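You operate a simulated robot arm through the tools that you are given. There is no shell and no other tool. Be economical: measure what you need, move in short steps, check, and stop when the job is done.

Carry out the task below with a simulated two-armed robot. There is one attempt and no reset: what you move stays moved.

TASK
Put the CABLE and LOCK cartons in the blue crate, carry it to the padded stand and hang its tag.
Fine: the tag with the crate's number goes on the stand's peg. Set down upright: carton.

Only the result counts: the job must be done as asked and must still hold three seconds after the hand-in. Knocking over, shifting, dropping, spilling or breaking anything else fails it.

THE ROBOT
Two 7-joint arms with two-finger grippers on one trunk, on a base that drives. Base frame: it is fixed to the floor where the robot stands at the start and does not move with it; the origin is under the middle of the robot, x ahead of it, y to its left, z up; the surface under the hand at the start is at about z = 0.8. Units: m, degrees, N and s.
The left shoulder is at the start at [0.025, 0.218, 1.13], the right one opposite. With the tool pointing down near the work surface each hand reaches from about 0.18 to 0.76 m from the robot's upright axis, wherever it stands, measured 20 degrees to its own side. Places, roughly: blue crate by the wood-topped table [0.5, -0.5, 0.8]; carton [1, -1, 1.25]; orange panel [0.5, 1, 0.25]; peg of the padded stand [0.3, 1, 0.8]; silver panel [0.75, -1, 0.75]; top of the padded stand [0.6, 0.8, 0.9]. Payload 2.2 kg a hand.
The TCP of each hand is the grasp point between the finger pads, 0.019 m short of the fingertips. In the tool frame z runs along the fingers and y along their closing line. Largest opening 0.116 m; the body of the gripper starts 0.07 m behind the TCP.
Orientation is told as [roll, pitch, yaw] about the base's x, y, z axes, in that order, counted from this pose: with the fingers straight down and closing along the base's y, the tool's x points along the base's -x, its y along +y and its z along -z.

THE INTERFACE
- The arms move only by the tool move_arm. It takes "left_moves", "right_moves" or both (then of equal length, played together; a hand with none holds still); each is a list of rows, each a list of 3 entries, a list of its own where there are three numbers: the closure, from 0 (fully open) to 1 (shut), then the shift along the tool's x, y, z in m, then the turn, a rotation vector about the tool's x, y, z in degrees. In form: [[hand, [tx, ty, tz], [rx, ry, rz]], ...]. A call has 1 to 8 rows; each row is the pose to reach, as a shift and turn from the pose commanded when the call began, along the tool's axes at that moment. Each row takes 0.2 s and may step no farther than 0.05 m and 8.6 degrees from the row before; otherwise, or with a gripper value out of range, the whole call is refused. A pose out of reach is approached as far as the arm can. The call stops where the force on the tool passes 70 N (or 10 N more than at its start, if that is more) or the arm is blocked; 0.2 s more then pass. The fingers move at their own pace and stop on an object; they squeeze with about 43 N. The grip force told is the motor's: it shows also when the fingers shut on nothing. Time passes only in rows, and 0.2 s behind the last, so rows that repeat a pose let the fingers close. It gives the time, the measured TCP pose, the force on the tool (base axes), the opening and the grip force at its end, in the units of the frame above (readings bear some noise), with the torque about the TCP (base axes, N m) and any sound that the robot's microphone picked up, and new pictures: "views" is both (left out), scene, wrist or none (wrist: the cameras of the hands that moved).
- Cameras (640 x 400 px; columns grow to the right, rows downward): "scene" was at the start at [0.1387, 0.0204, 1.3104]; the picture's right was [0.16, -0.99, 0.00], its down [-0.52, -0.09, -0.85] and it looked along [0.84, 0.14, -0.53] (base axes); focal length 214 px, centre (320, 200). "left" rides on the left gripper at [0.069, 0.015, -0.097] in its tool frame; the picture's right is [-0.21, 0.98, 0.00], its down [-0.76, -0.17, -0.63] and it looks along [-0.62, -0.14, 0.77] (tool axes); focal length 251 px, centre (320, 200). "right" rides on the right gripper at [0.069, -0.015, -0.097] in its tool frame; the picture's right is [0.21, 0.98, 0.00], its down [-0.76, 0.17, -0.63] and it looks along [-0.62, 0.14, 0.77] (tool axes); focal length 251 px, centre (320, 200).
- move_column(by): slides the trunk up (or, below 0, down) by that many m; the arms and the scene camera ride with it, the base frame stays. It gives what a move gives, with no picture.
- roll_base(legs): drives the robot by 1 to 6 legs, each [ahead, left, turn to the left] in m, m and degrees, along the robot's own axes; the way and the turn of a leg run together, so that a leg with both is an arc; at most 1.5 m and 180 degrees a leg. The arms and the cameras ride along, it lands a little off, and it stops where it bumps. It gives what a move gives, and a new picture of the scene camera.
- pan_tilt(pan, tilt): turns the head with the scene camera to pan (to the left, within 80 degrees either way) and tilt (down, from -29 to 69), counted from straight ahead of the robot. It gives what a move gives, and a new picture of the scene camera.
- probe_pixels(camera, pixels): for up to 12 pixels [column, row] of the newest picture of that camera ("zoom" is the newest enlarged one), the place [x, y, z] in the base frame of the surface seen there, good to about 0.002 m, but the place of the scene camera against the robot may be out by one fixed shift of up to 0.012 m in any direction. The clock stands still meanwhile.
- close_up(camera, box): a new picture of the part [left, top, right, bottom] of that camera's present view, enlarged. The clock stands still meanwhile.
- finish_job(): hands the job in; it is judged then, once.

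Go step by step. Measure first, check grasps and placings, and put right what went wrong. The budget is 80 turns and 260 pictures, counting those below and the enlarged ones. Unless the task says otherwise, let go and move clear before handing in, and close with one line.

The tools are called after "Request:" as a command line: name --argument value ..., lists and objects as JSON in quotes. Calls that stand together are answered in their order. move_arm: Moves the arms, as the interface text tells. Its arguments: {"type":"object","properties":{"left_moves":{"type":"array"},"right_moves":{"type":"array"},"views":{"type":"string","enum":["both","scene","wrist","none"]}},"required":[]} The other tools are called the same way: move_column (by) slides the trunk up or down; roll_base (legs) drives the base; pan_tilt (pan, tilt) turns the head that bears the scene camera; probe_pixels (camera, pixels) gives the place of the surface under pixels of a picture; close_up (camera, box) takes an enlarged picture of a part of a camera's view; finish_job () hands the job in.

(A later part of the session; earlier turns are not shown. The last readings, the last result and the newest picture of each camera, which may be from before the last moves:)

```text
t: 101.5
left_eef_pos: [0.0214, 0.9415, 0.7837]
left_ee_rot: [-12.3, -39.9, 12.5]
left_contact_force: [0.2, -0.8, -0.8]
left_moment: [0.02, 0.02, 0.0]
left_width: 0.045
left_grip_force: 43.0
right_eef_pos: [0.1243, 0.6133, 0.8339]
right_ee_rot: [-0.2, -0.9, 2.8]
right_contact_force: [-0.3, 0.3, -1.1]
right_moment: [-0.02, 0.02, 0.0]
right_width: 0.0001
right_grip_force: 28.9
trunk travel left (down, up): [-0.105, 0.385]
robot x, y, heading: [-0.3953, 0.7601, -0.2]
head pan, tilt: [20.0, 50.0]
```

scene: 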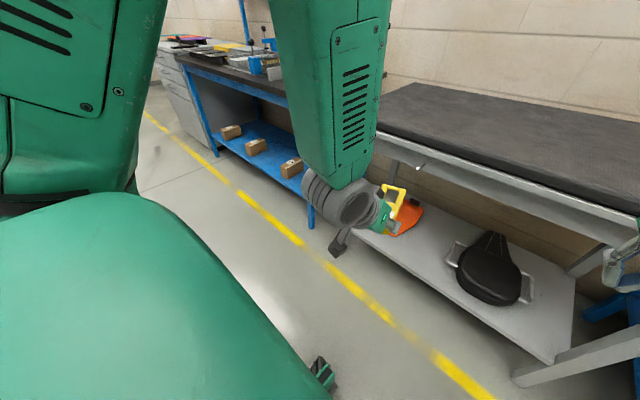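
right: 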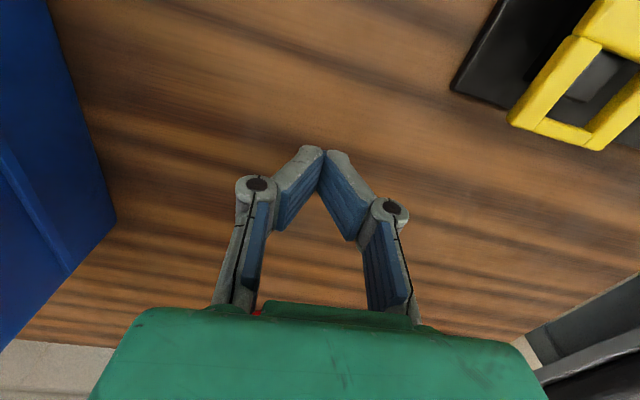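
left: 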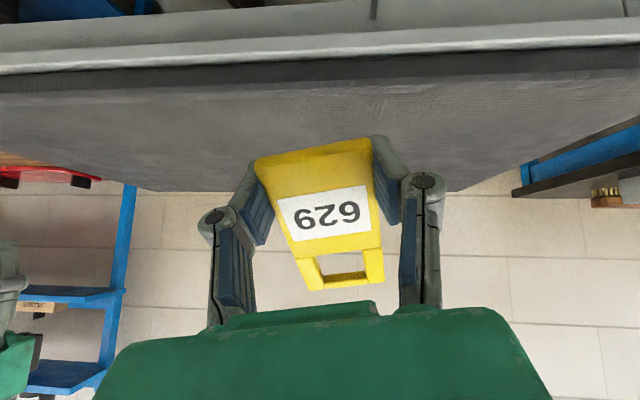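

The peg is visible at (418,167). From this pose a 50° turn about the tool axis (0,-0.977,0.213) makes the hand level and pointing forward, so I'll do that while advancing.

Request:
move_arm --left_moves '[[1, [-0.017, 0.005, 0.026], [0, -8.16, 1.78]], [1, [-0.035, 0.009, 0.052], [0, -16.3, 3.56]], [1, [-0.052, 0.014, 0.078], [0, -24.5, 5.33]], [1, [-0.07, 0.019, 0.104], [0, -32.6, 7.11]], [1, [-0.088, 0.023, 0.13], [0, -40.8, 8.9]], [1, [-0.105, 0.028, 0.157], [0, -48.95, 10.67]], [1, [-0.105, 0.028, 0.157], [0, -48.95, 10.67]]]' --views "both"

```text
t: 103.1
left_eef_pos: [0.2034, 0.974, 0.7299]
left_ee_rot: [147.8, -89.4, -147.6]
left_contact_force: [-0.7, -0.3, -0.4]
left_moment: [0.0, 0.02, 0.02]
left_width: 0.045
left_grip_force: 43.8
right_eef_pos: [0.1243, 0.6156, 0.8339]
right_ee_rot: [-0.3, -0.8, 2.7]
right_contact_force: [-0.3, 0.9, 0.4]
right_moment: [0.02, 0.01, -0.01]
right_width: 0.0
right_grip_force: 28.6
trunk travel left (down, up): [-0.105, 0.385]
robot x, y, heading: [-0.3902, 0.7589, 0.1]
head pan, tilt: [20.0, 50.0]
```

scene: 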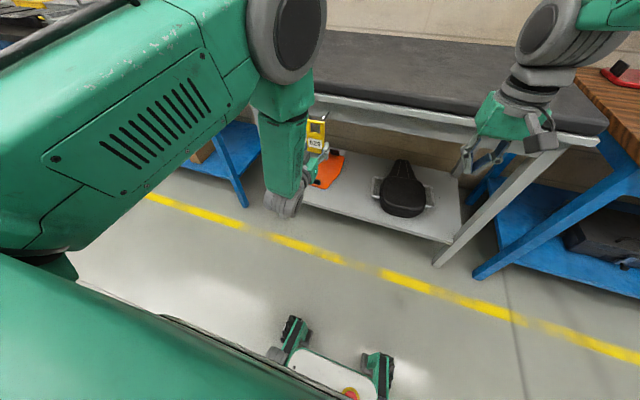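
left: 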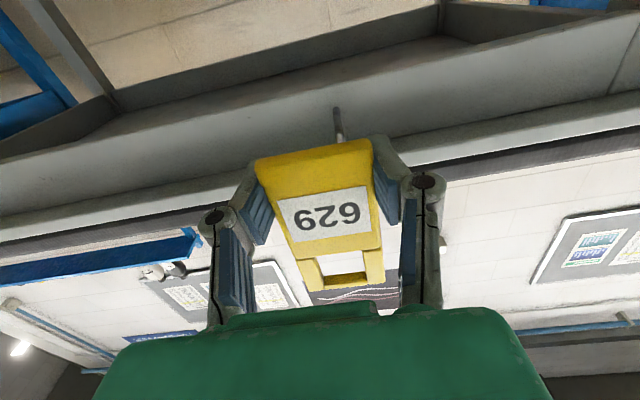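

The hand is level with the tag upright, and the peg shows at (340,125) in the wrist view. I'll measure it precisely there, along with the tag's hole.

Request:
close_up --camera "left" --box '[300, 90, 380, 150]'

Request:
probe_pixels --camera "zoom" --pixels '[[295, 160], [302, 200], [310, 250], [315, 300], [318, 330], [322, 360], [325, 380], [328, 395]]'

Request:
probe_pixels --camera "left" --pixels '[[310, 272], [374, 268], [343, 285], [325, 247], [300, 245], [380, 240], [337, 112], [340, 132], [280, 155], [260, 165]]'

```text
6.67 times, centred on (340, 120) of left
```

zoom: 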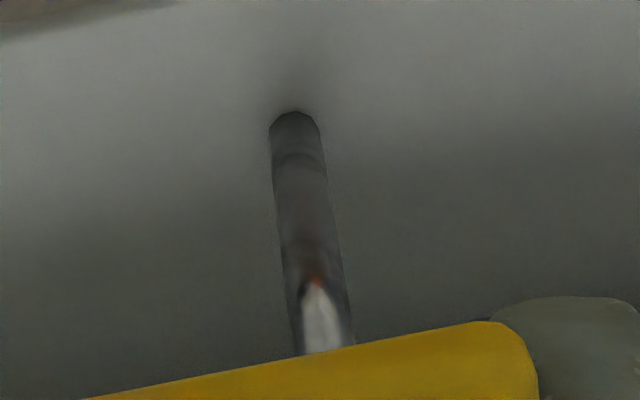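

```text
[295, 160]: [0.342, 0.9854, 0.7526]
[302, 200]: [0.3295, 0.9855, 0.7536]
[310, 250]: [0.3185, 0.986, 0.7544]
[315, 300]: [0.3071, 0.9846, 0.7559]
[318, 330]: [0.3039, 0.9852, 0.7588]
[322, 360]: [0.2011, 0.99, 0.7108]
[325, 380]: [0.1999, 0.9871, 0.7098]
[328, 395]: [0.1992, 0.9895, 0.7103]
```

```text
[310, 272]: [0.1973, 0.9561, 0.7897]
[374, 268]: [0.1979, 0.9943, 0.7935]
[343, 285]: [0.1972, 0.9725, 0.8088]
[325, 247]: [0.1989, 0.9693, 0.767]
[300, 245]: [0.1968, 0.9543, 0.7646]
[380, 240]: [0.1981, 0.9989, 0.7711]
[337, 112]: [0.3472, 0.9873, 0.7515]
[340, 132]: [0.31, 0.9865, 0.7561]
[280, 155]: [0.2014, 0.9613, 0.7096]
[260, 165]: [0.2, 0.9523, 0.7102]
```

The peg's rod has its underside at z≈0.753–0.756, y≈0.9855, and its tip at x≈0.302. I'll zoom on the hole for its exact edges.

Request:
close_up --camera "left" --box '[290, 230, 394, 295]'

Request:
probe_pixels --camera "zoom" --pixels '[[200, 90], [200, 120], [330, 130], [450, 80], [450, 110], [330, 280], [330, 300], [120, 250], [500, 220], [330, 330], [165, 180], [490, 160]]'

```text
6.15 times, centred on (342, 262) of left
```

zoom: 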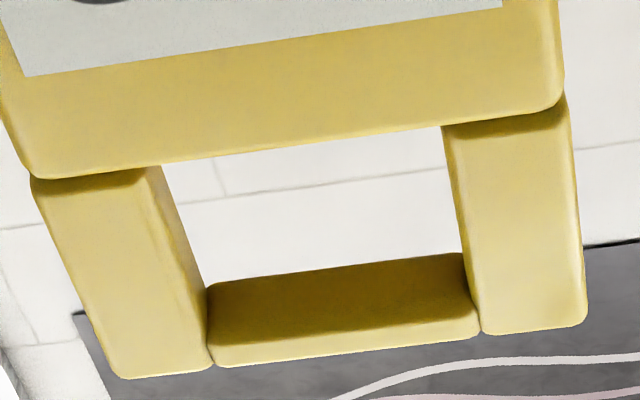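

```text
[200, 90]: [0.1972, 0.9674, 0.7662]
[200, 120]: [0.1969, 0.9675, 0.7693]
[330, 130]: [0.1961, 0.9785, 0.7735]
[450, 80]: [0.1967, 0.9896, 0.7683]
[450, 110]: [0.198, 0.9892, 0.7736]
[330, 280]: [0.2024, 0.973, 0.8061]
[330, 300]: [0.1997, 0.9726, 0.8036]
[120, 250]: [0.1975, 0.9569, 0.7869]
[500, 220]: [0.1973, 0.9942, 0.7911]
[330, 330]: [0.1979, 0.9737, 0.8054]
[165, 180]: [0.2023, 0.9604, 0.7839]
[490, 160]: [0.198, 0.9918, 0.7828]
```

The hole spans z 0.777–0.804 with its centre about 60 mm above the TCP. I'll align it with the peg and approach to just short of the tip.

Request:
move_arm --left_moves '[[1, [0.014, 0.005, 0.01], [0, 0, 0]], [1, [0.028, 0.01, 0.03], [0, 0, 0]], [1, [0.028, 0.01, 0.055], [0, 0, 0]], [1, [0.028, 0.01, 0.078], [0, 0, 0]], [1, [0.028, 0.01, 0.078], [0, 0, 0]]]' --views "both"

Request:
close_up --camera "left" --box '[270, 210, 414, 300]'

Request:
close_up --camera "scene" --box '[270, 80, 366, 140]'

```text
t: 104.3
left_eef_pos: [0.2806, 0.9842, 0.7042]
left_ee_rot: [145.2, -89.5, -145.1]
left_contact_force: [0.0, -0.1, -0.2]
left_moment: [0.0, 0.0, 0.01]
left_width: 0.0448
left_grip_force: 42.8
right_eef_pos: [0.124, 0.6157, 0.8344]
right_ee_rot: [-0.4, -1.0, 2.7]
right_contact_force: [0.0, 1.0, -0.3]
right_moment: [0.02, -0.01, -0.01]
right_width: 0.0002
right_grip_force: 28.7
trunk travel left (down, up): [-0.105, 0.385]
robot x, y, heading: [-0.3925, 0.7587, 0.1]
head pan, tilt: [20.0, 50.0]
```

scene: 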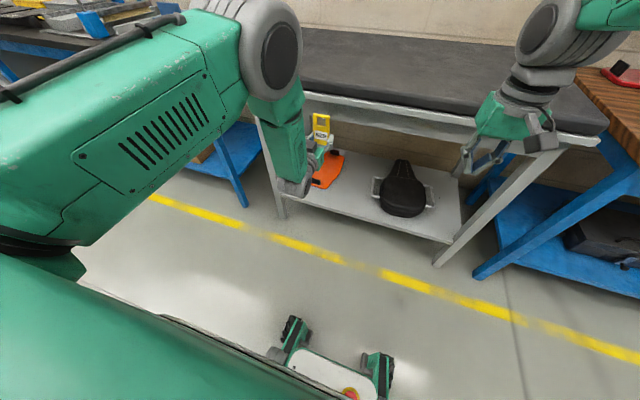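
left: 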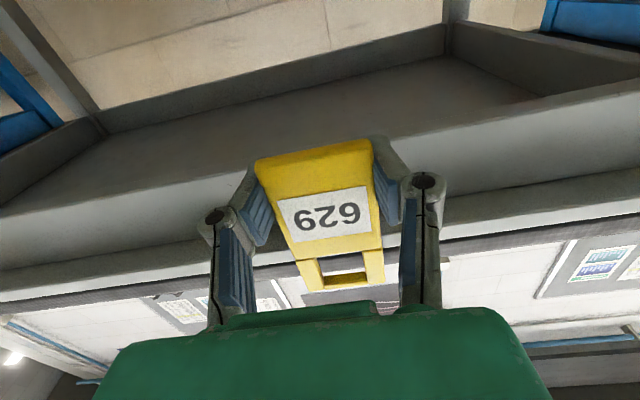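

```text
4.44 times, centred on (342, 255) of left
```

zoom: 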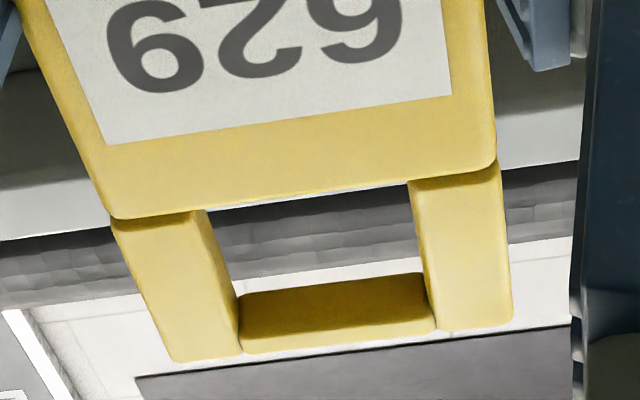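

```text
6.67 times, centred on (318, 110) of scene
```

zoom: 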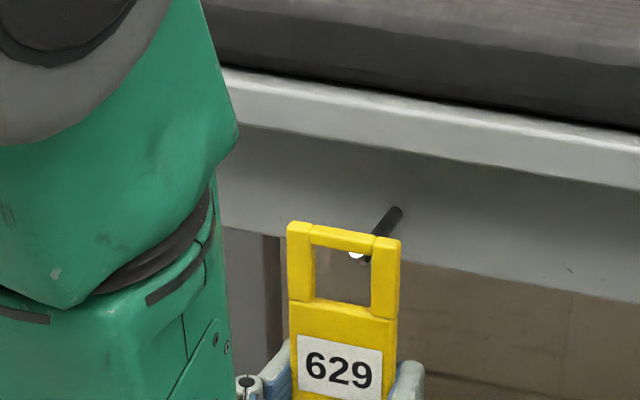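

From the scene camera, the peg tip (357,255) shows through the upper right of the hole. I'll probe tip and hole edges in the same picture so any offset cancels.

Request:
probe_pixels --camera "zoom" --pixels '[[356, 255], [361, 253], [375, 240], [390, 218], [366, 259], [340, 252], [340, 245], [342, 302], [342, 307], [314, 270], [372, 275], [340, 232]]'

Request:
close_up --camera "scene" --box '[308, 106, 340, 126]'

```text
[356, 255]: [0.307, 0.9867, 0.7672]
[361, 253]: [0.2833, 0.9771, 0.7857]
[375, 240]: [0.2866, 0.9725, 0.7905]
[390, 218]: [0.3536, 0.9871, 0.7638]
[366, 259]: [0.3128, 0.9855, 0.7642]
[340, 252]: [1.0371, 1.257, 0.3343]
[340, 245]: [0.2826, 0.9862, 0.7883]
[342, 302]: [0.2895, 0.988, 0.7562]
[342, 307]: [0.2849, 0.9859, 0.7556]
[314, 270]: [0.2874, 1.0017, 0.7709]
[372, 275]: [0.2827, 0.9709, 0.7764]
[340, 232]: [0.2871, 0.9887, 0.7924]
```

```text
16.00 times, centred on (324, 116) of scene
```

zoom: 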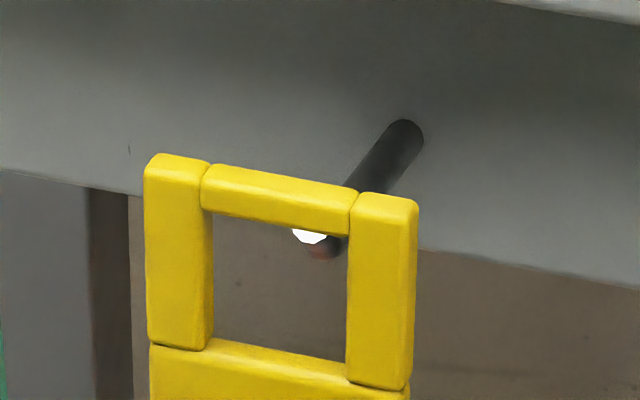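

Relative to the tip, the hole is centred in y and about 4 mm high in z. I'll drop 4 mm and slide the tag onto the peg.

Request:
move_arm --left_moves '[[1, [0.0045, 0.0005, 0], [0, 0, 0]], [1, [0.0045, 0.0005, 0.012], [0, 0, 0]], [1, [0.0045, 0.0005, 0.024], [0, 0, 0]], [1, [0.0045, 0.0005, 0.036], [0, 0, 0]], [1, [0.0045, 0.0005, 0.046], [0, 0, 0]], [1, [0.0045, 0.0005, 0.046], [0, 0, 0]]]' --views "both"

Request:
close_up --camera "scene" --box '[290, 90, 354, 130]'

Request:
close_up --camera "left" --box '[270, 210, 414, 300]'

```text
t: 105.7
left_eef_pos: [0.3267, 0.9865, 0.7001]
left_ee_rot: [145.9, -89.6, -145.8]
left_contact_force: [0.4, -0.2, -0.7]
left_moment: [0.0, 0.0, -0.07]
left_width: 0.0449
left_grip_force: 43.2
right_eef_pos: [0.1237, 0.6156, 0.8331]
right_ee_rot: [-0.3, -1.0, 2.7]
right_contact_force: [-0.1, -0.1, 0.3]
right_moment: [0.03, -0.06, -0.02]
right_width: 0.0
right_grip_force: 28.5
trunk travel left (down, up): [-0.105, 0.385]
robot x, y, heading: [-0.3955, 0.7584, -0.1]
head pan, tilt: [20.0, 50.0]
```

scene: 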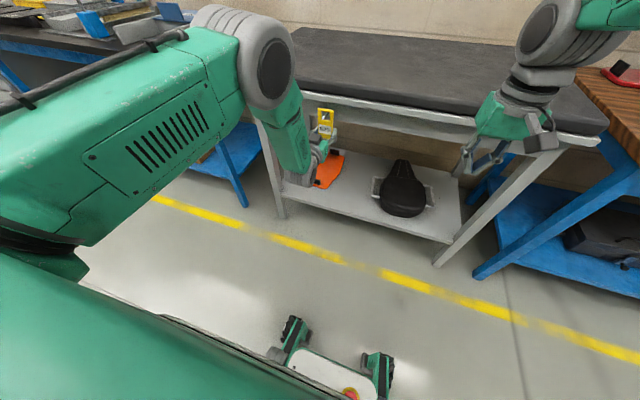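
left: 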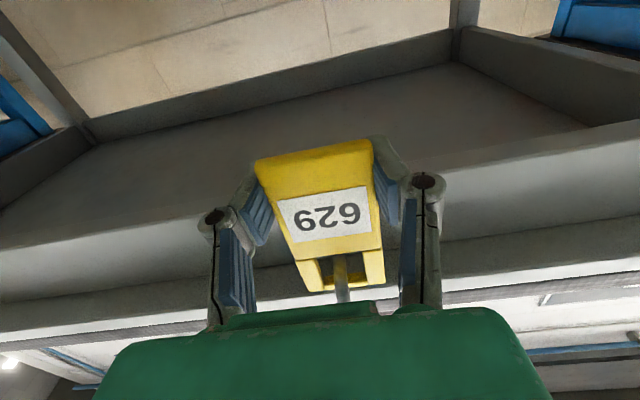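

```text
10.00 times, centred on (322, 110) of scene
```

zoom: 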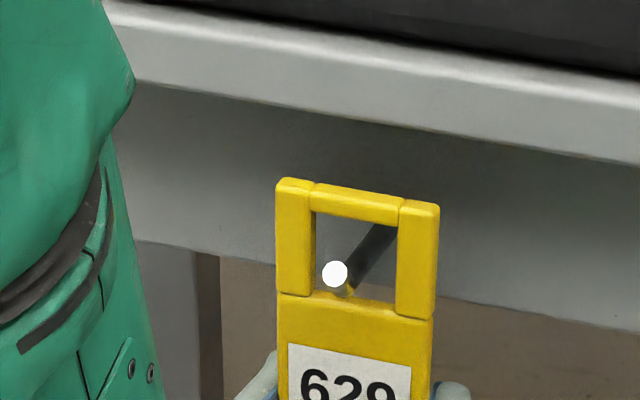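

```text
4.44 times, centred on (342, 255) of left
```

zoom: 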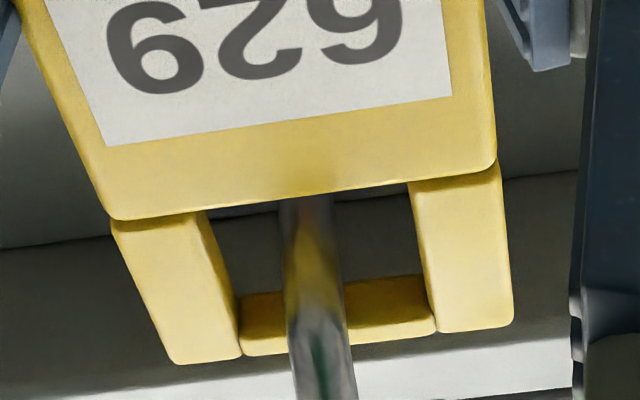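

The peg is through the hole. I'll push in 10 mm more, lower until the top bar rests on the rod, and release.

Request:
move_arm --left_moves '[[1, [0, 0, 0.008], [0, 0, 0]], [1, [0.006, 0, 0.008], [0, 0, 0]], [1, [0.01, 0, 0.008], [0, 0, 0]], [1, [0.0125, 0, 0.008], [0, 0, 0]], [1, [0.0125, 0, 0.008], [0, 0, 0]]]' --views "none"

Request:
close_up --camera "scene" --box '[290, 90, 354, 130]'

Request:
close_up --camera "left" --box '[270, 210, 414, 300]'

```text
t: 106.9
left_eef_pos: [0.333, 0.9854, 0.6857]
left_ee_rot: [145.8, -89.6, -145.8]
left_contact_force: [0.1, 0.0, 0.7]
left_moment: [-0.03, 0.02, 0.04]
left_width: 0.0449
left_grip_force: 43.0
right_eef_pos: [0.1239, 0.6159, 0.8335]
right_ee_rot: [-0.3, -0.9, 2.7]
right_contact_force: [0.1, -0.3, 0.1]
right_moment: [-0.02, -0.01, -0.01]
right_width: 0.0001
right_grip_force: 28.6
trunk travel left (down, up): [-0.105, 0.385]
robot x, y, heading: [-0.3919, 0.761, -0.2]
head pan, tilt: [20.0, 50.0]
```

```text
10.00 times, centred on (322, 110) of scene
```

zoom: 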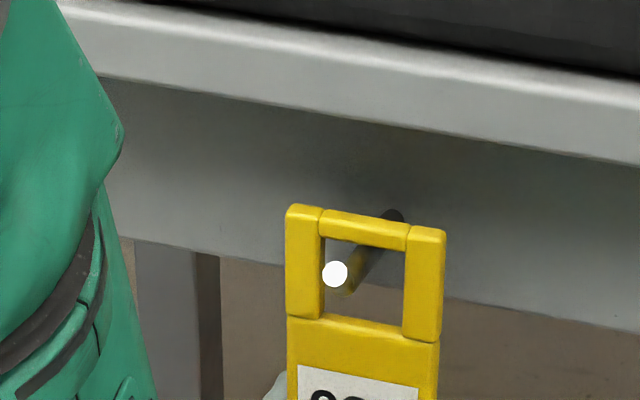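

```text
4.44 times, centred on (342, 255) of left
```

zoom: 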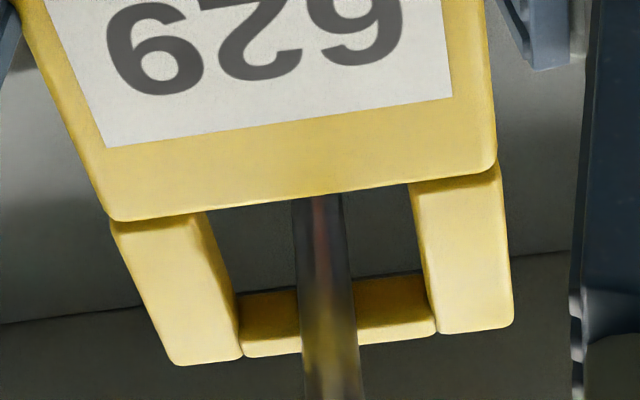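

It's close to resting. I'll lower 3 mm more to feel the contact, then open.

Request:
move_arm --left_moves '[[1, [0.003, 0, 0], [0, 0, 0]], [1, [0.003, 0, 0], [0, 0, 0]], [1, [0.003, 0, 0], [0, 0, 0]]]' --views "none"

Request:
move_arm --left_moves '[[0.8, [0, 0, 0], [0, 0, 0]], [0.5, [0, 0, 0], [0, 0, 0]], [0.35, [0, 0, 0], [0, 0, 0]], [0.3, [0, 0, 0], [0, 0, 0]]]' --views "both"

Request:
close_up --camera "scene" --box '[290, 90, 354, 130]'

```text
t: 107.7
left_eef_pos: [0.334, 0.9862, 0.6874]
left_ee_rot: [156.0, -89.4, -155.8]
left_contact_force: [2.0, 0.8, 12.2]
left_moment: [-0.07, 0.22, -0.02]
left_width: 0.0449
left_grip_force: 43.2
right_eef_pos: [0.1237, 0.6156, 0.8344]
right_ee_rot: [-0.3, -0.9, 2.8]
right_contact_force: [0.2, 0.4, 0.6]
right_moment: [0.02, 0.01, -0.02]
right_width: 0.0
right_grip_force: 28.8
trunk travel left (down, up): [-0.105, 0.385]
robot x, y, heading: [-0.3925, 0.7579, -0.1]
head pan, tilt: [20.0, 50.0]
```

```text
t: 108.7
left_eef_pos: [0.3326, 0.9851, 0.6845]
left_ee_rot: [143.6, -89.6, -143.5]
left_contact_force: [-0.7, 0.3, -1.0]
left_moment: [0.02, -0.03, 0.01]
left_width: 0.0812
left_grip_force: 0.1
right_eef_pos: [0.1247, 0.6159, 0.8343]
right_ee_rot: [-0.3, -0.9, 2.7]
right_contact_force: [-1.1, 0.1, -0.5]
right_moment: [0.02, 0.02, 0.0]
right_width: 0.0002
right_grip_force: 28.8
trunk travel left (down, up): [-0.105, 0.385]
robot x, y, heading: [-0.3898, 0.76, -0.2]
head pan, tilt: [20.0, 50.0]
```

scene: 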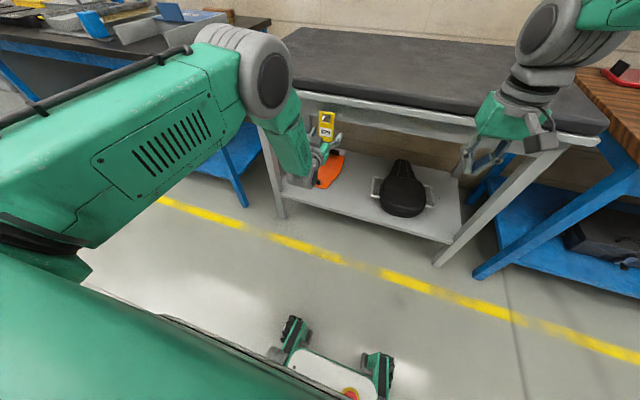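
left: 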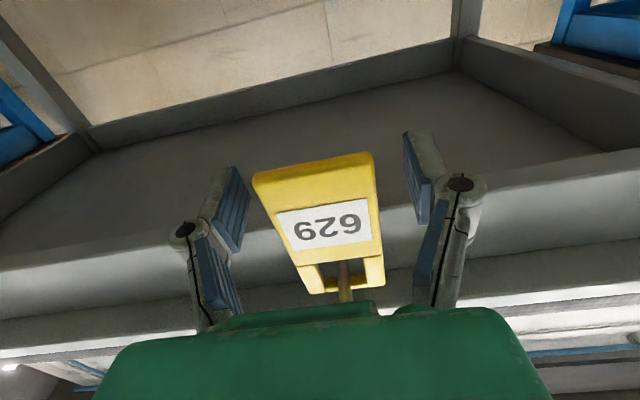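

```text
10.00 times, centred on (322, 110) of scene
```

zoom: 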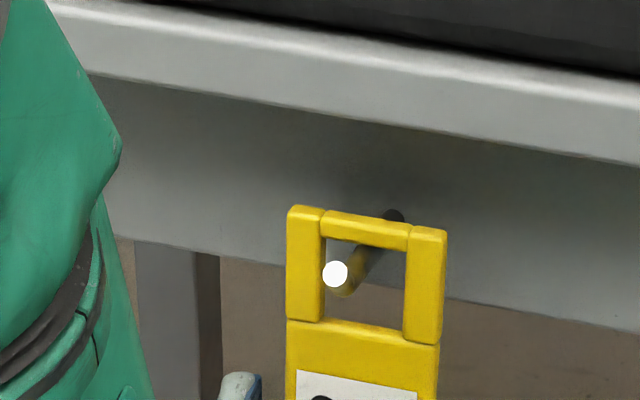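

The tag hangs on the peg. I'll back the left hand straight out, then pitch it back down.

Request:
move_arm --left_moves '[[0.3, [0, 0, -0.015], [0, 0, 0]], [0.3, [0, 0, -0.045], [0, 0, 0]], [0.3, [0, 0, -0.085], [0, 0, 0]], [0.3, [0, 0, -0.13], [0, 0, 0]], [0.3, [0, 0, -0.13], [0, 0, 0]]]' --views "none"

Request:
move_arm --left_moves '[[0.3, [-0.01, 0, 0], [0, 8.5, 0]], [0.3, [-0.03, 0, 0], [0, 17, 0]], [0.3, [-0.05, 0, 0], [0, 25.5, 0]], [0.3, [-0.07, 0, 0], [0, 34, 0]], [0.3, [-0.09, 0, 0], [0, 42.5, 0]], [0.3, [-0.11, 0, 0], [0, 51, 0]], [0.3, [-0.13, 0, 0], [0, 59.5, 0]], [0.3, [-0.13, 0, 0], [0, 68, 0]]]' --views "none"

Request:
move_arm --left_moves '[[0.3, [0, 0, 0], [0, 8.5, 0]], [0.3, [0, 0, 0], [0, 17, 0]], [0.3, [0, 0, 0], [0, 22, 0]], [0.3, [0, 0, 0], [0, 22, 0]]]' --views "scene"

Request:
close_up --camera "scene" --box '[270, 80, 390, 155]'

```text
t: 109.9
left_eef_pos: [0.2041, 0.9857, 0.6839]
left_ee_rot: [148.5, -89.6, -148.4]
left_contact_force: [-0.3, 0.4, -0.4]
left_moment: [-0.01, 0.0, 0.02]
left_width: 0.0813
left_grip_force: 0.0
right_eef_pos: [0.126, 0.6162, 0.8332]
right_ee_rot: [-0.2, -0.8, 2.8]
right_contact_force: [-0.6, -0.3, 0.2]
right_moment: [0.0, 0.01, 0.03]
right_width: 0.0001
right_grip_force: 28.3
trunk travel left (down, up): [-0.105, 0.385]
robot x, y, heading: [-0.3934, 0.7584, -0.1]
head pan, tilt: [20.0, 50.0]
```

```text
t: 111.7
left_eef_pos: [0.2037, 0.9864, 0.8124]
left_ee_rot: [0.3, -22.2, 0.0]
left_contact_force: [-0.2, 0.5, -0.4]
left_moment: [0.0, -0.04, -0.01]
left_width: 0.0812
left_grip_force: 0.1
right_eef_pos: [0.1243, 0.6161, 0.833]
right_ee_rot: [-0.3, -0.9, 2.7]
right_contact_force: [0.3, -0.5, -0.2]
right_moment: [0.01, -0.02, -0.02]
right_width: 0.0
right_grip_force: 28.6
trunk travel left (down, up): [-0.105, 0.385]
robot x, y, heading: [-0.3947, 0.7637, -0.1]
head pan, tilt: [20.0, 50.0]
```

```text
t: 112.7
left_eef_pos: [0.2028, 0.9852, 0.8134]
left_ee_rot: [0.2, -0.3, 0.2]
left_contact_force: [-0.7, -0.3, -0.7]
left_moment: [0.03, 0.02, 0.02]
left_width: 0.0814
left_grip_force: 0.1
right_eef_pos: [0.1239, 0.6151, 0.8342]
right_ee_rot: [-0.3, -0.9, 2.7]
right_contact_force: [-0.5, -0.3, 0.8]
right_moment: [0.0, -0.01, 0.02]
right_width: 0.0
right_grip_force: 28.5
trunk travel left (down, up): [-0.105, 0.385]
robot x, y, heading: [-0.3949, 0.7591, 0.2]
head pan, tilt: [20.0, 50.0]
```

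scene: 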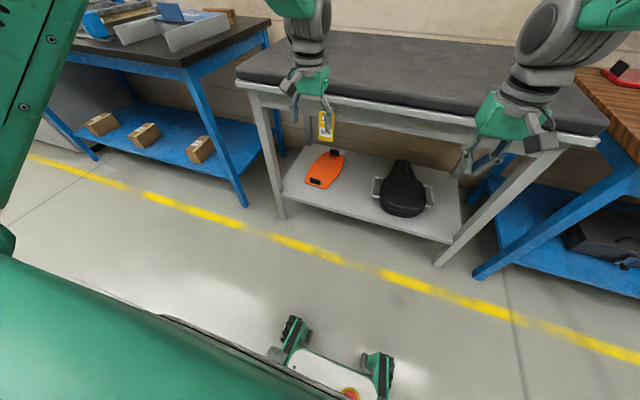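

```text
5.33 times, centred on (330, 118) of scene
```

zoom: 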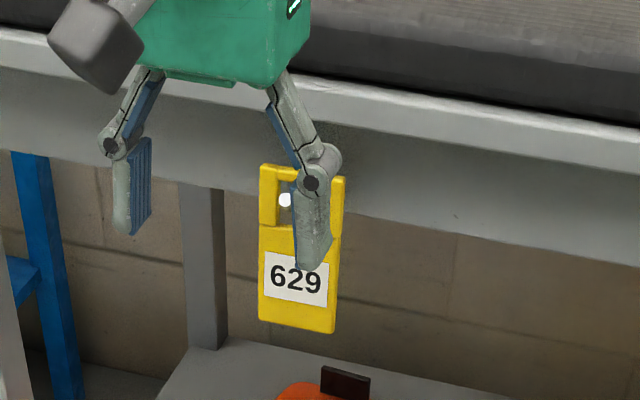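

The tag hangs securely, label outward. Now I'll raise the trunk and drive back to stand in front of the crate.

Request:
move_column --by 0.2

Request:
roll_base --legs '[[0, -1.25, 0], [0.36, 0, 0]]'

Request:
move_arm --left_moves '[[0, [0, 0, 0], [0, 0, 0]], [0, [0, 0, 0], [0, 0, 0]]]' --right_moves '[[0, [0, 0, 0], [0, 0, 0]], [0, [0, 0, 0], [0, 0, 0]]]' --views "both"

```text
t: 114.9
left_eef_pos: [0.2036, 0.9853, 1.0132]
left_ee_rot: [0.2, -0.3, 0.1]
left_contact_force: [0.7, 0.4, -0.2]
left_moment: [0.01, 0.0, -0.04]
left_width: 0.081
left_grip_force: 0.1
right_eef_pos: [0.1248, 0.6155, 1.033]
right_ee_rot: [-0.3, -0.9, 2.7]
right_contact_force: [-0.6, 0.4, -0.7]
right_moment: [0.03, 0.02, -0.01]
right_width: 0.0005
right_grip_force: 28.2
trunk travel left (down, up): [-0.305, 0.185]
robot x, y, heading: [-0.3944, 0.7584, -0.0]
head pan, tilt: [20.0, 50.0]
```

```text
t: 123.2
left_eef_pos: [0.5631, -0.2784, 1.0129]
left_ee_rot: [0.2, -0.2, 0.1]
left_contact_force: [0.3, -0.2, 0.7]
left_moment: [-0.01, 0.02, 0.01]
left_width: 0.0813
left_grip_force: 0.0
right_eef_pos: [0.4855, -0.6475, 1.0328]
right_ee_rot: [-0.4, -0.9, 2.8]
right_contact_force: [0.4, 1.0, -0.3]
right_moment: [0.0, -0.03, 0.0]
right_width: 0.0
right_grip_force: 28.5
trunk travel left (down, up): [-0.305, 0.185]
robot x, y, heading: [-0.0344, -0.504, -0.3]
head pan, tilt: [20.0, 50.0]
```

scene: 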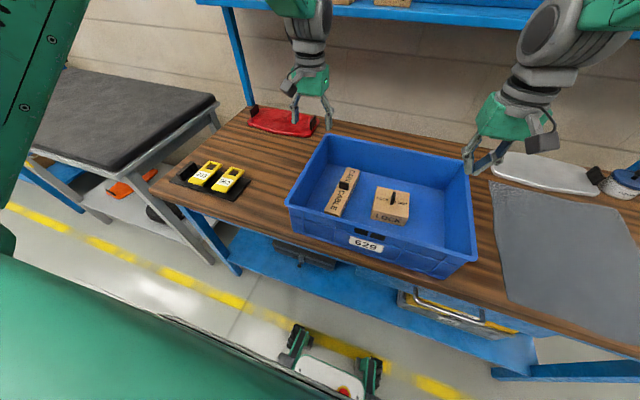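

```text
t: 123.8
left_eef_pos: [0.5609, -0.2781, 1.0146]
left_ee_rot: [0.3, -0.5, 0.2]
left_contact_force: [0.3, -0.2, -0.4]
left_moment: [-0.02, 0.0, 0.02]
left_width: 0.1164
left_grip_force: 0.1
right_eef_pos: [0.4829, -0.6491, 1.0343]
right_ee_rot: [-0.4, -1.0, 2.8]
right_contact_force: [-0.3, -0.8, -0.2]
right_moment: [0.04, 0.03, -0.01]
right_width: 0.1158
right_grip_force: 0.1
trunk travel left (down, up): [-0.305, 0.185]
robot x, y, heading: [-0.0321, -0.5032, -0.2]
head pan, tilt: [20.0, 50.0]
```

scene: 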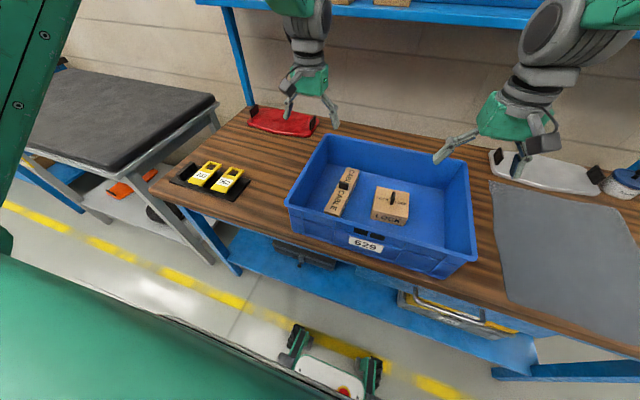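
right: 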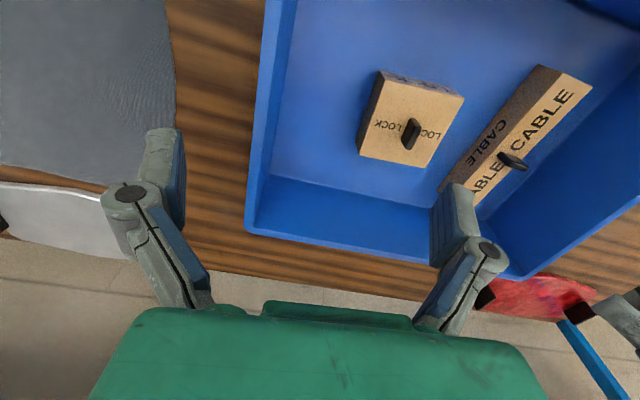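
left: 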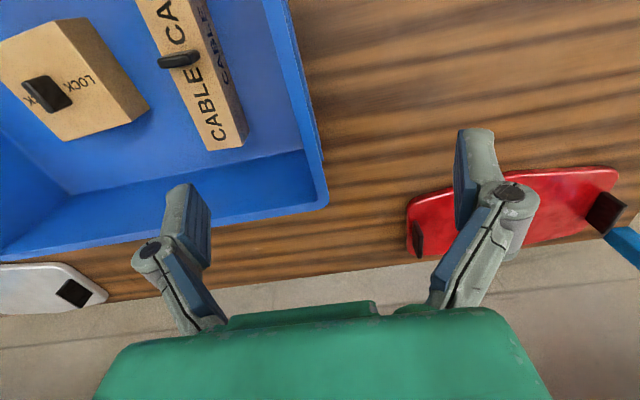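

Steady, and in front of the crate. I'll measure the two end walls' rims with the wrist cameras.

Request:
probe_pixels --camera "right" --pixels '[[272, 30], [285, 30], [262, 110], [274, 110], [252, 180], [262, 180], [248, 222], [505, 272], [350, 245], [350, 240]]'

Request:
probe_pixels --camera "left" --pixels '[[288, 40], [278, 40], [303, 100], [293, 100], [318, 165], [308, 165], [325, 200], [250, 218], [250, 205]]'

Request:
close_up --camera "left" --box '[230, 0, 390, 220]'

Request:
close_up --camera "scene" --box '[270, 110, 490, 290]'

```text
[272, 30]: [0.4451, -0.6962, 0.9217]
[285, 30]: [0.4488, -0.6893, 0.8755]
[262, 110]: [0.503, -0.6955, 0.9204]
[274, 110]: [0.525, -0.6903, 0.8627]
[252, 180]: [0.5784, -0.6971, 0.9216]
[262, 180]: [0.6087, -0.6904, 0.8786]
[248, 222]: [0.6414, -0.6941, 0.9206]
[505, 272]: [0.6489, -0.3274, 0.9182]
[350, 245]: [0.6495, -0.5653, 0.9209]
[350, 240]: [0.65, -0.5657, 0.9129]
```

```text
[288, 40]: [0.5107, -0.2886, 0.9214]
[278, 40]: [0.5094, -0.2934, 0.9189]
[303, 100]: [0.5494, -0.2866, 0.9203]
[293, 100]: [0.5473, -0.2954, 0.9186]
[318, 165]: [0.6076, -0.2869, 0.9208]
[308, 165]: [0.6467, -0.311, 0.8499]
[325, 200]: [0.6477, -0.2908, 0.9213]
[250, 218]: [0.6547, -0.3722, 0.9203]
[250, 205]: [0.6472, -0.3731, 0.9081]
```

```text
1.82 times, centred on (310, 110) of left
```

zoom: 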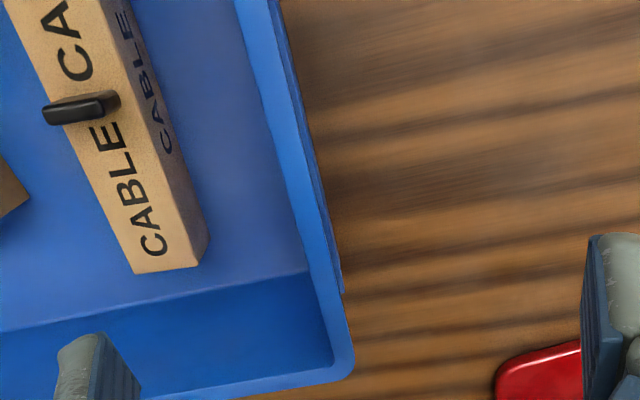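

```text
2.22 times, centred on (380, 200) of scene
```

zoom: 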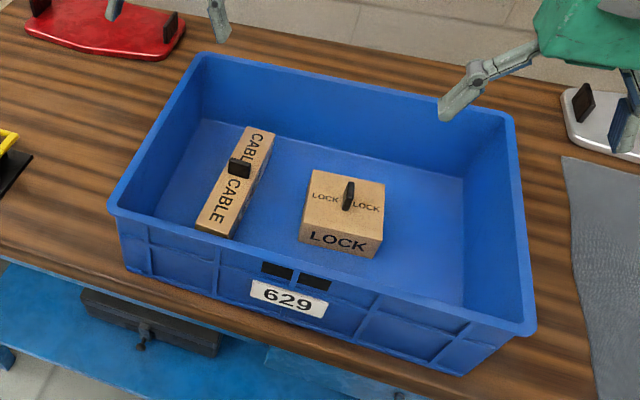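

The rim tops are at z 0.921, with the end walls centred at y -0.291 and -0.694 and the mid at x≈0.506. I'll bring both hands to hover astride the end walls.

Request:
move_arm --left_moves '[[0, [0.02, -0.005, 0.02], [0, 0.5, 0]], [0, [0.04, -0.01, 0.04], [0, 0.5, 0]], [0, [0.055, -0.013, 0.055], [0, 0.5, 0]], [0, [0.055, -0.013, 0.055], [0, 0.5, 0]]]' --right_moves '[[0, [-0.01, -0.02, 0.0], [0, 0.5, 1.4]], [0, [-0.02, -0.045, 0.03], [0, 1, 2.8]], [0, [-0.023, -0.045, 0.074], [0, 1, 2.8]], [0, [-0.023, -0.045, 0.074], [0, 1, 2.8]]]' --views "both"

```text
t: 124.8
left_eef_pos: [0.5055, -0.292, 0.9607]
left_ee_rot: [0.2, -0.1, 0.2]
left_contact_force: [0.7, 0.1, 0.2]
left_moment: [0.01, -0.03, 0.01]
left_width: 0.1161
left_grip_force: 0.0
right_eef_pos: [0.508, -0.6938, 0.9633]
right_ee_rot: [-0.3, -0.1, 0.0]
right_contact_force: [0.8, -0.2, -0.6]
right_moment: [0.03, 0.0, 0.03]
right_width: 0.1162
right_grip_force: 0.3
trunk travel left (down, up): [-0.305, 0.185]
robot x, y, heading: [-0.0322, -0.503, -0.1]
head pan, tilt: [20.0, 50.0]
```

scene: 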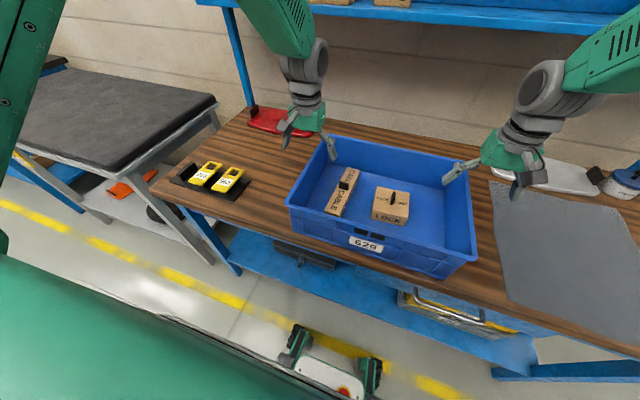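
right: 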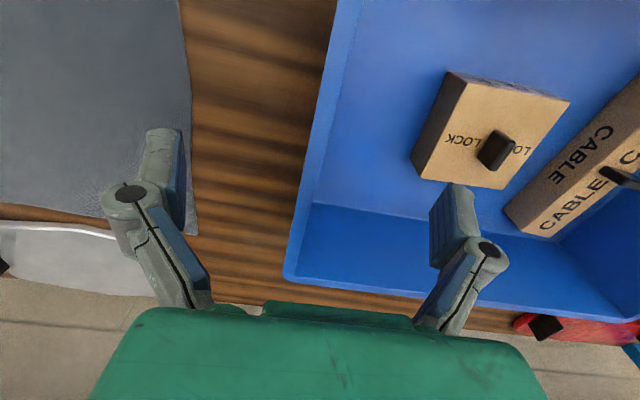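
left: 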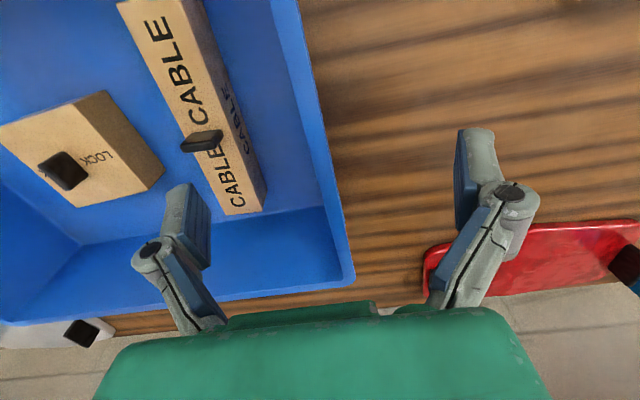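

Both hands are astride the walls. I'll lower to z≈0.897 and close both grippers.

Request:
move_arm --left_moves '[[0, [0, 0.001, 0.03], [0, 0, 0]], [0, [0, 0.001, 0.05], [0, 0, 0]], [0, [0, 0.001, 0.064], [0, 0, 0]], [0.5, [0, 0.001, 0.064], [0, 0, 0]], [0.8, [0, 0.001, 0.064], [0, 0, 0]], [1, [0, 0.001, 0.064], [0, 0, 0]], [1, [0, 0.001, 0.064], [0, 0, 0]], [1, [0, 0.001, 0.064], [0, 0, 0]]]' --right_moves '[[0, [0, 0, 0.03], [0, 0, 0]], [0, [0, 0, 0.05], [0, 0, 0]], [0, [0, 0, 0.066], [0, 0, 0]], [0.5, [0, 0, 0.066], [0, 0, 0]], [0.8, [0, 0, 0.066], [0, 0, 0]], [1, [0, 0, 0.066], [0, 0, 0]], [1, [0, 0, 0.066], [0, 0, 0]], [1, [0, 0, 0.066], [0, 0, 0]]]' --views "both"

```text
t: 126.6
left_eef_pos: [0.5068, -0.2954, 0.8943]
left_ee_rot: [-0.1, 0.1, -0.1]
left_contact_force: [0.5, -33.5, -0.1]
left_moment: [-0.47, 0.1, 0.17]
left_width: 0.0063
left_grip_force: 33.9
right_eef_pos: [0.5076, -0.6918, 0.8959]
right_ee_rot: [0.2, 0.0, 0.1]
right_contact_force: [-1.4, 34.8, 0.0]
right_moment: [0.52, -0.05, -0.04]
right_width: 0.0061
right_grip_force: 33.4
trunk travel left (down, up): [-0.305, 0.185]
robot x, y, heading: [-0.032, -0.5027, 0.0]
head pan, tilt: [20.0, 50.0]
```

scene: 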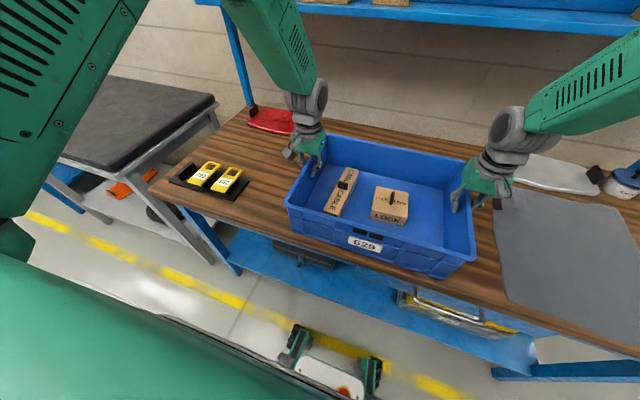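
right: 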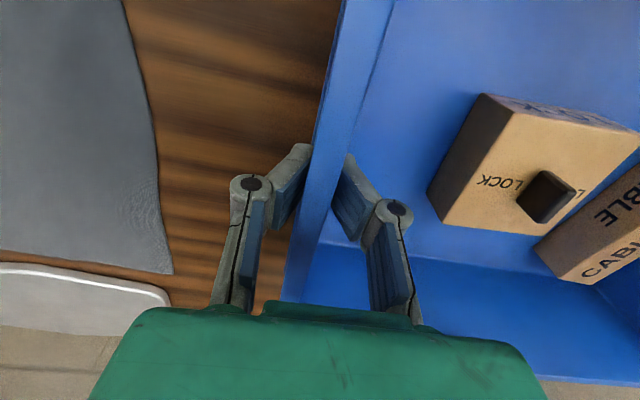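
left: 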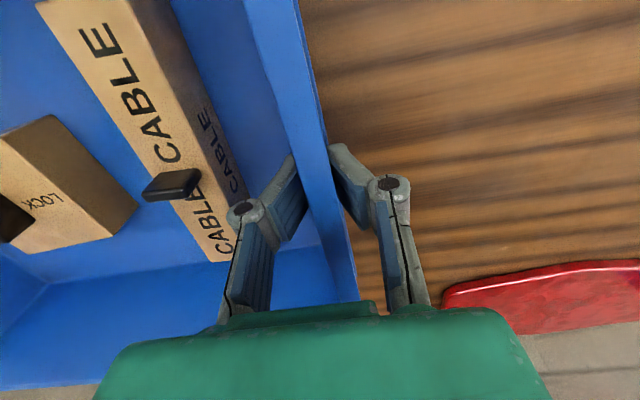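

Both walls are gripped, but the hands are pulling outward at about 34 N. I'll relax that by a few mm inward, then lift both hands together.

Request:
move_arm --left_moves '[[1, [0, -0.003, 0], [0, 0, 0]], [1, [0, -0.003, -0.01], [0, 0, 0]], [1, [0, -0.003, -0.025], [0, 0, 0]], [1, [0, -0.003, -0.045], [0, 0, 0]], [1, [0, -0.003, -0.07], [0, 0, 0]], [1, [0, -0.003, -0.09], [0, 0, 0]], [1, [0, -0.003, -0.09], [0, 0, 0]]]' --right_moves '[[1, [0, 0.003, 0], [0, 0, 0]], [1, [0, 0.003, -0.01], [0, 0, 0]], [1, [0, 0.003, -0.025], [0, 0, 0]], [1, [0, 0.003, -0.045], [0, 0, 0]], [1, [0, 0.003, -0.07], [0, 0, 0]], [1, [0, 0.003, -0.09], [0, 0, 0]], [1, [0, 0.003, -0.09], [0, 0, 0]]]' --views "both"

```text
t: 128.2
left_eef_pos: [0.507, -0.2961, 0.9837]
left_ee_rot: [0.3, 0.2, 0.1]
left_contact_force: [1.7, -18.2, -7.7]
left_moment: [-0.23, -0.22, 0.05]
left_width: 0.006
left_grip_force: 33.7
right_eef_pos: [0.5101, -0.6926, 0.986]
right_ee_rot: [-0.2, 0.2, -0.1]
right_contact_force: [-1.1, 17.5, -6.4]
right_moment: [0.3, 0.18, 0.23]
right_width: 0.0061
right_grip_force: 34.2
trunk travel left (down, up): [-0.305, 0.185]
robot x, y, heading: [-0.0348, -0.5067, -0.2]
head pan, tilt: [20.0, 50.0]
```

scene: 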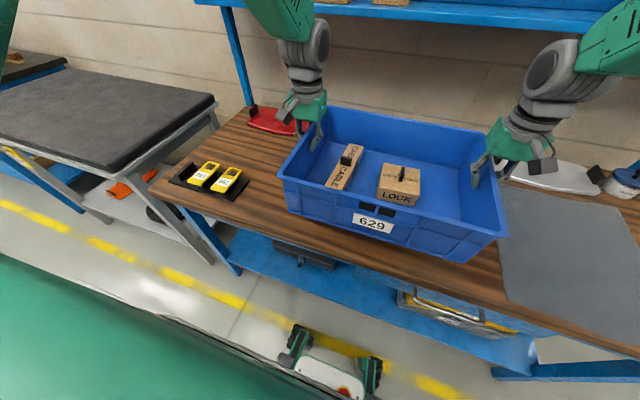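
right: 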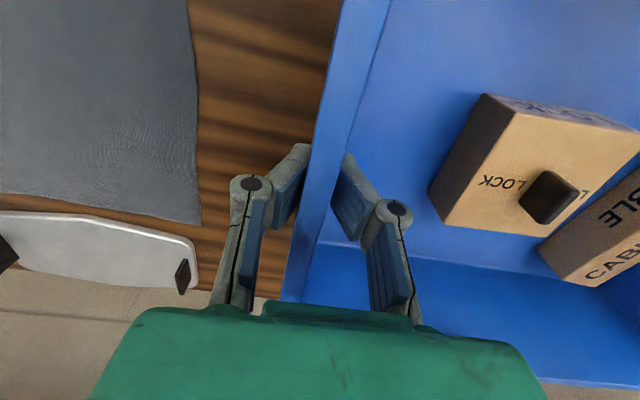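
left: 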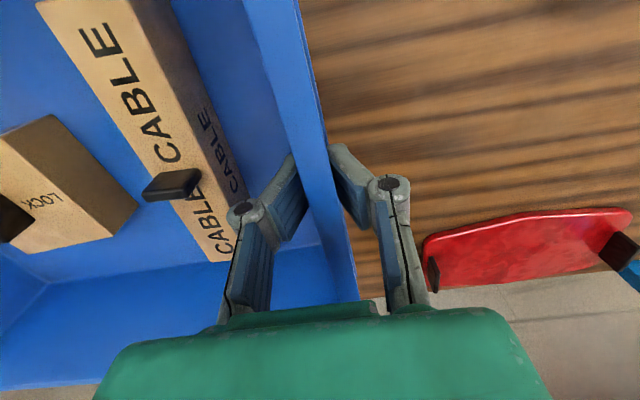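

The crate lifts level, about 1.4 kg. I'll raise the trunk 0.1 m, back away and drive left until I'm in front of the stand.

Request:
move_column --by 0.1

Request:
roll_base --legs '[[-0.38, 0, 0], [0, 1.19, 0]]'

```text
t: 129.5
left_eef_pos: [0.5059, -0.2967, 1.0851]
left_ee_rot: [0.3, 0.1, 0.1]
left_contact_force: [1.1, -16.7, -7.1]
left_moment: [-0.26, -0.09, 0.1]
left_width: 0.0061
left_grip_force: 33.6
right_eef_pos: [0.5086, -0.6926, 1.0852]
right_ee_rot: [-0.2, 0.0, -0.1]
right_contact_force: [0.2, 16.6, -6.9]
right_moment: [0.24, 0.05, 0.23]
right_width: 0.0061
right_grip_force: 33.7
trunk travel left (down, up): [-0.405, 0.085]
robot x, y, heading: [-0.0319, -0.5048, 0.0]
head pan, tilt: [20.0, 50.0]
```

```text
t: 137.6
left_eef_pos: [0.1507, 0.8981, 1.0856]
left_ee_rot: [0.5, 0.1, -1.1]
left_contact_force: [0.1, -13.4, -6.9]
left_moment: [-0.19, -0.13, 0.0]
left_width: 0.0059
left_grip_force: 33.1
right_eef_pos: [0.1458, 0.502, 1.0837]
right_ee_rot: [0.0, 0.0, -1.2]
right_contact_force: [0.4, 11.9, -5.6]
right_moment: [0.22, 0.06, 0.21]
right_width: 0.0062
right_grip_force: 33.8
trunk travel left (down, up): [-0.405, 0.085]
robot x, y, heading: [-0.3887, 0.7049, -1.3]
head pan, tilt: [20.0, 50.0]
```

scene: 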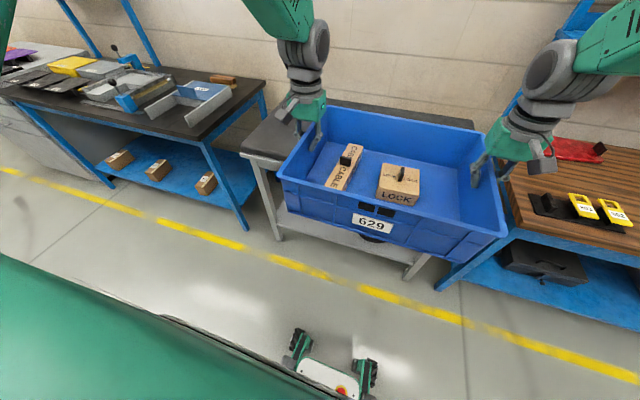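

The crate is held at (0.148,0.70) with its bottom at about z 0.99. I'll drive ahead 0.38 m, correcting the heading by 1.3°, to bring it over the pad.

Request:
roll_base --legs '[[0.39, 0, 1.3]]'

Request:
probe_pixels --camera "scene" --pixels '[[300, 200], [372, 222], [440, 250], [280, 120], [260, 140]]'

```text
t: 140.1
left_eef_pos: [0.5258, 0.9107, 1.0881]
left_ee_rot: [0.3, -0.2, 0.5]
left_contact_force: [1.4, -0.7, -7.0]
left_moment: [0.01, 0.05, 0.16]
left_width: 0.0061
left_grip_force: 34.0
right_eef_pos: [0.5299, 0.5145, 1.0877]
right_ee_rot: [-0.2, -0.2, 0.3]
right_contact_force: [-1.1, -0.2, -6.5]
right_moment: [0.03, -0.06, 0.35]
right_width: 0.0061
right_grip_force: 33.3
trunk travel left (down, up): [-0.405, 0.085]
robot x, y, heading: [-0.0091, 0.6988, 0.1]
head pan, tilt: [20.0, 50.0]
```

scene: 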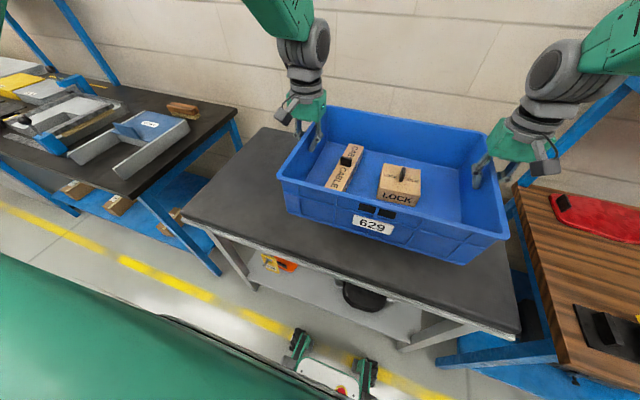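

```text
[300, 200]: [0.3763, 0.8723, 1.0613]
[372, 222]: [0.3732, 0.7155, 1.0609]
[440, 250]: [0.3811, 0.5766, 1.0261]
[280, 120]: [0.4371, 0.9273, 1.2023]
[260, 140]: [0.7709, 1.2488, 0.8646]
```

The crate is fully over the pad. I'll lower with the trunk by 0.115 m, then ease the last bit with the arms.

Request:
move_column --by -0.115

Request:
move_arm --left_moves '[[1, [0, 0, 0.005], [0, 0, 0]], [1, [0, 0, 0.01], [0, 0, 0]], [1, [0, 0, 0.014], [0, 0, 0]], [1, [0, 0, 0.014], [0, 0, 0]]]' --right_moves '[[1, [0, 0, 0.005], [0, 0, 0]], [1, [0, 0, 0.01], [0, 0, 0]], [1, [0, 0, 0.014], [0, 0, 0]], [1, [0, 0, 0.014], [0, 0, 0]]]' --views "scene"

```text
t: 141.5
left_eef_pos: [0.5213, 0.9124, 0.9754]
left_ee_rot: [0.3, -0.5, 0.5]
left_contact_force: [0.1, 0.7, -7.0]
left_moment: [0.0, -0.1, 0.07]
left_width: 0.0059
left_grip_force: 33.3
right_eef_pos: [0.5242, 0.5175, 0.9755]
right_ee_rot: [-0.3, -0.5, 0.3]
right_contact_force: [-0.7, 0.0, -6.3]
right_moment: [-0.01, 0.08, 0.24]
right_width: 0.006
right_grip_force: 33.5
trunk travel left (down, up): [-0.29, 0.2]
robot x, y, heading: [-0.0072, 0.6983, 0.4]
head pan, tilt: [20.0, 50.0]
```

```text
t: 142.5
left_eef_pos: [0.5195, 0.91, 0.9614]
left_ee_rot: [0.3, -0.4, 0.4]
left_contact_force: [0.4, 2.7, -6.9]
left_moment: [0.05, -0.15, 0.03]
left_width: 0.0059
left_grip_force: 33.1
right_eef_pos: [0.5239, 0.5151, 0.9604]
right_ee_rot: [-0.2, -0.4, 0.3]
right_contact_force: [0.2, -3.3, -6.6]
right_moment: [-0.05, 0.11, 0.13]
right_width: 0.0061
right_grip_force: 33.3
trunk travel left (down, up): [-0.29, 0.2]
robot x, y, heading: [-0.0033, 0.6976, 0.5]
head pan, tilt: [20.0, 50.0]
5 turns are left
```

scene: 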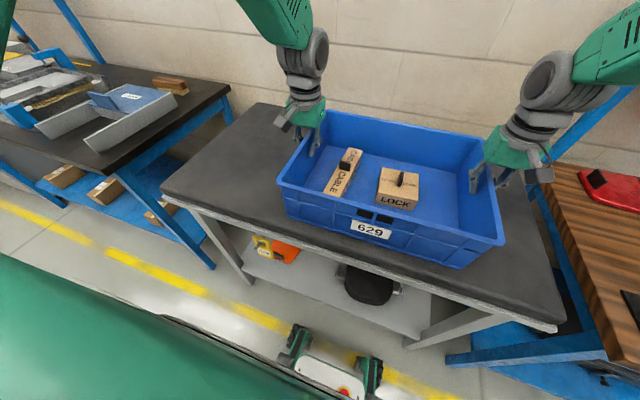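

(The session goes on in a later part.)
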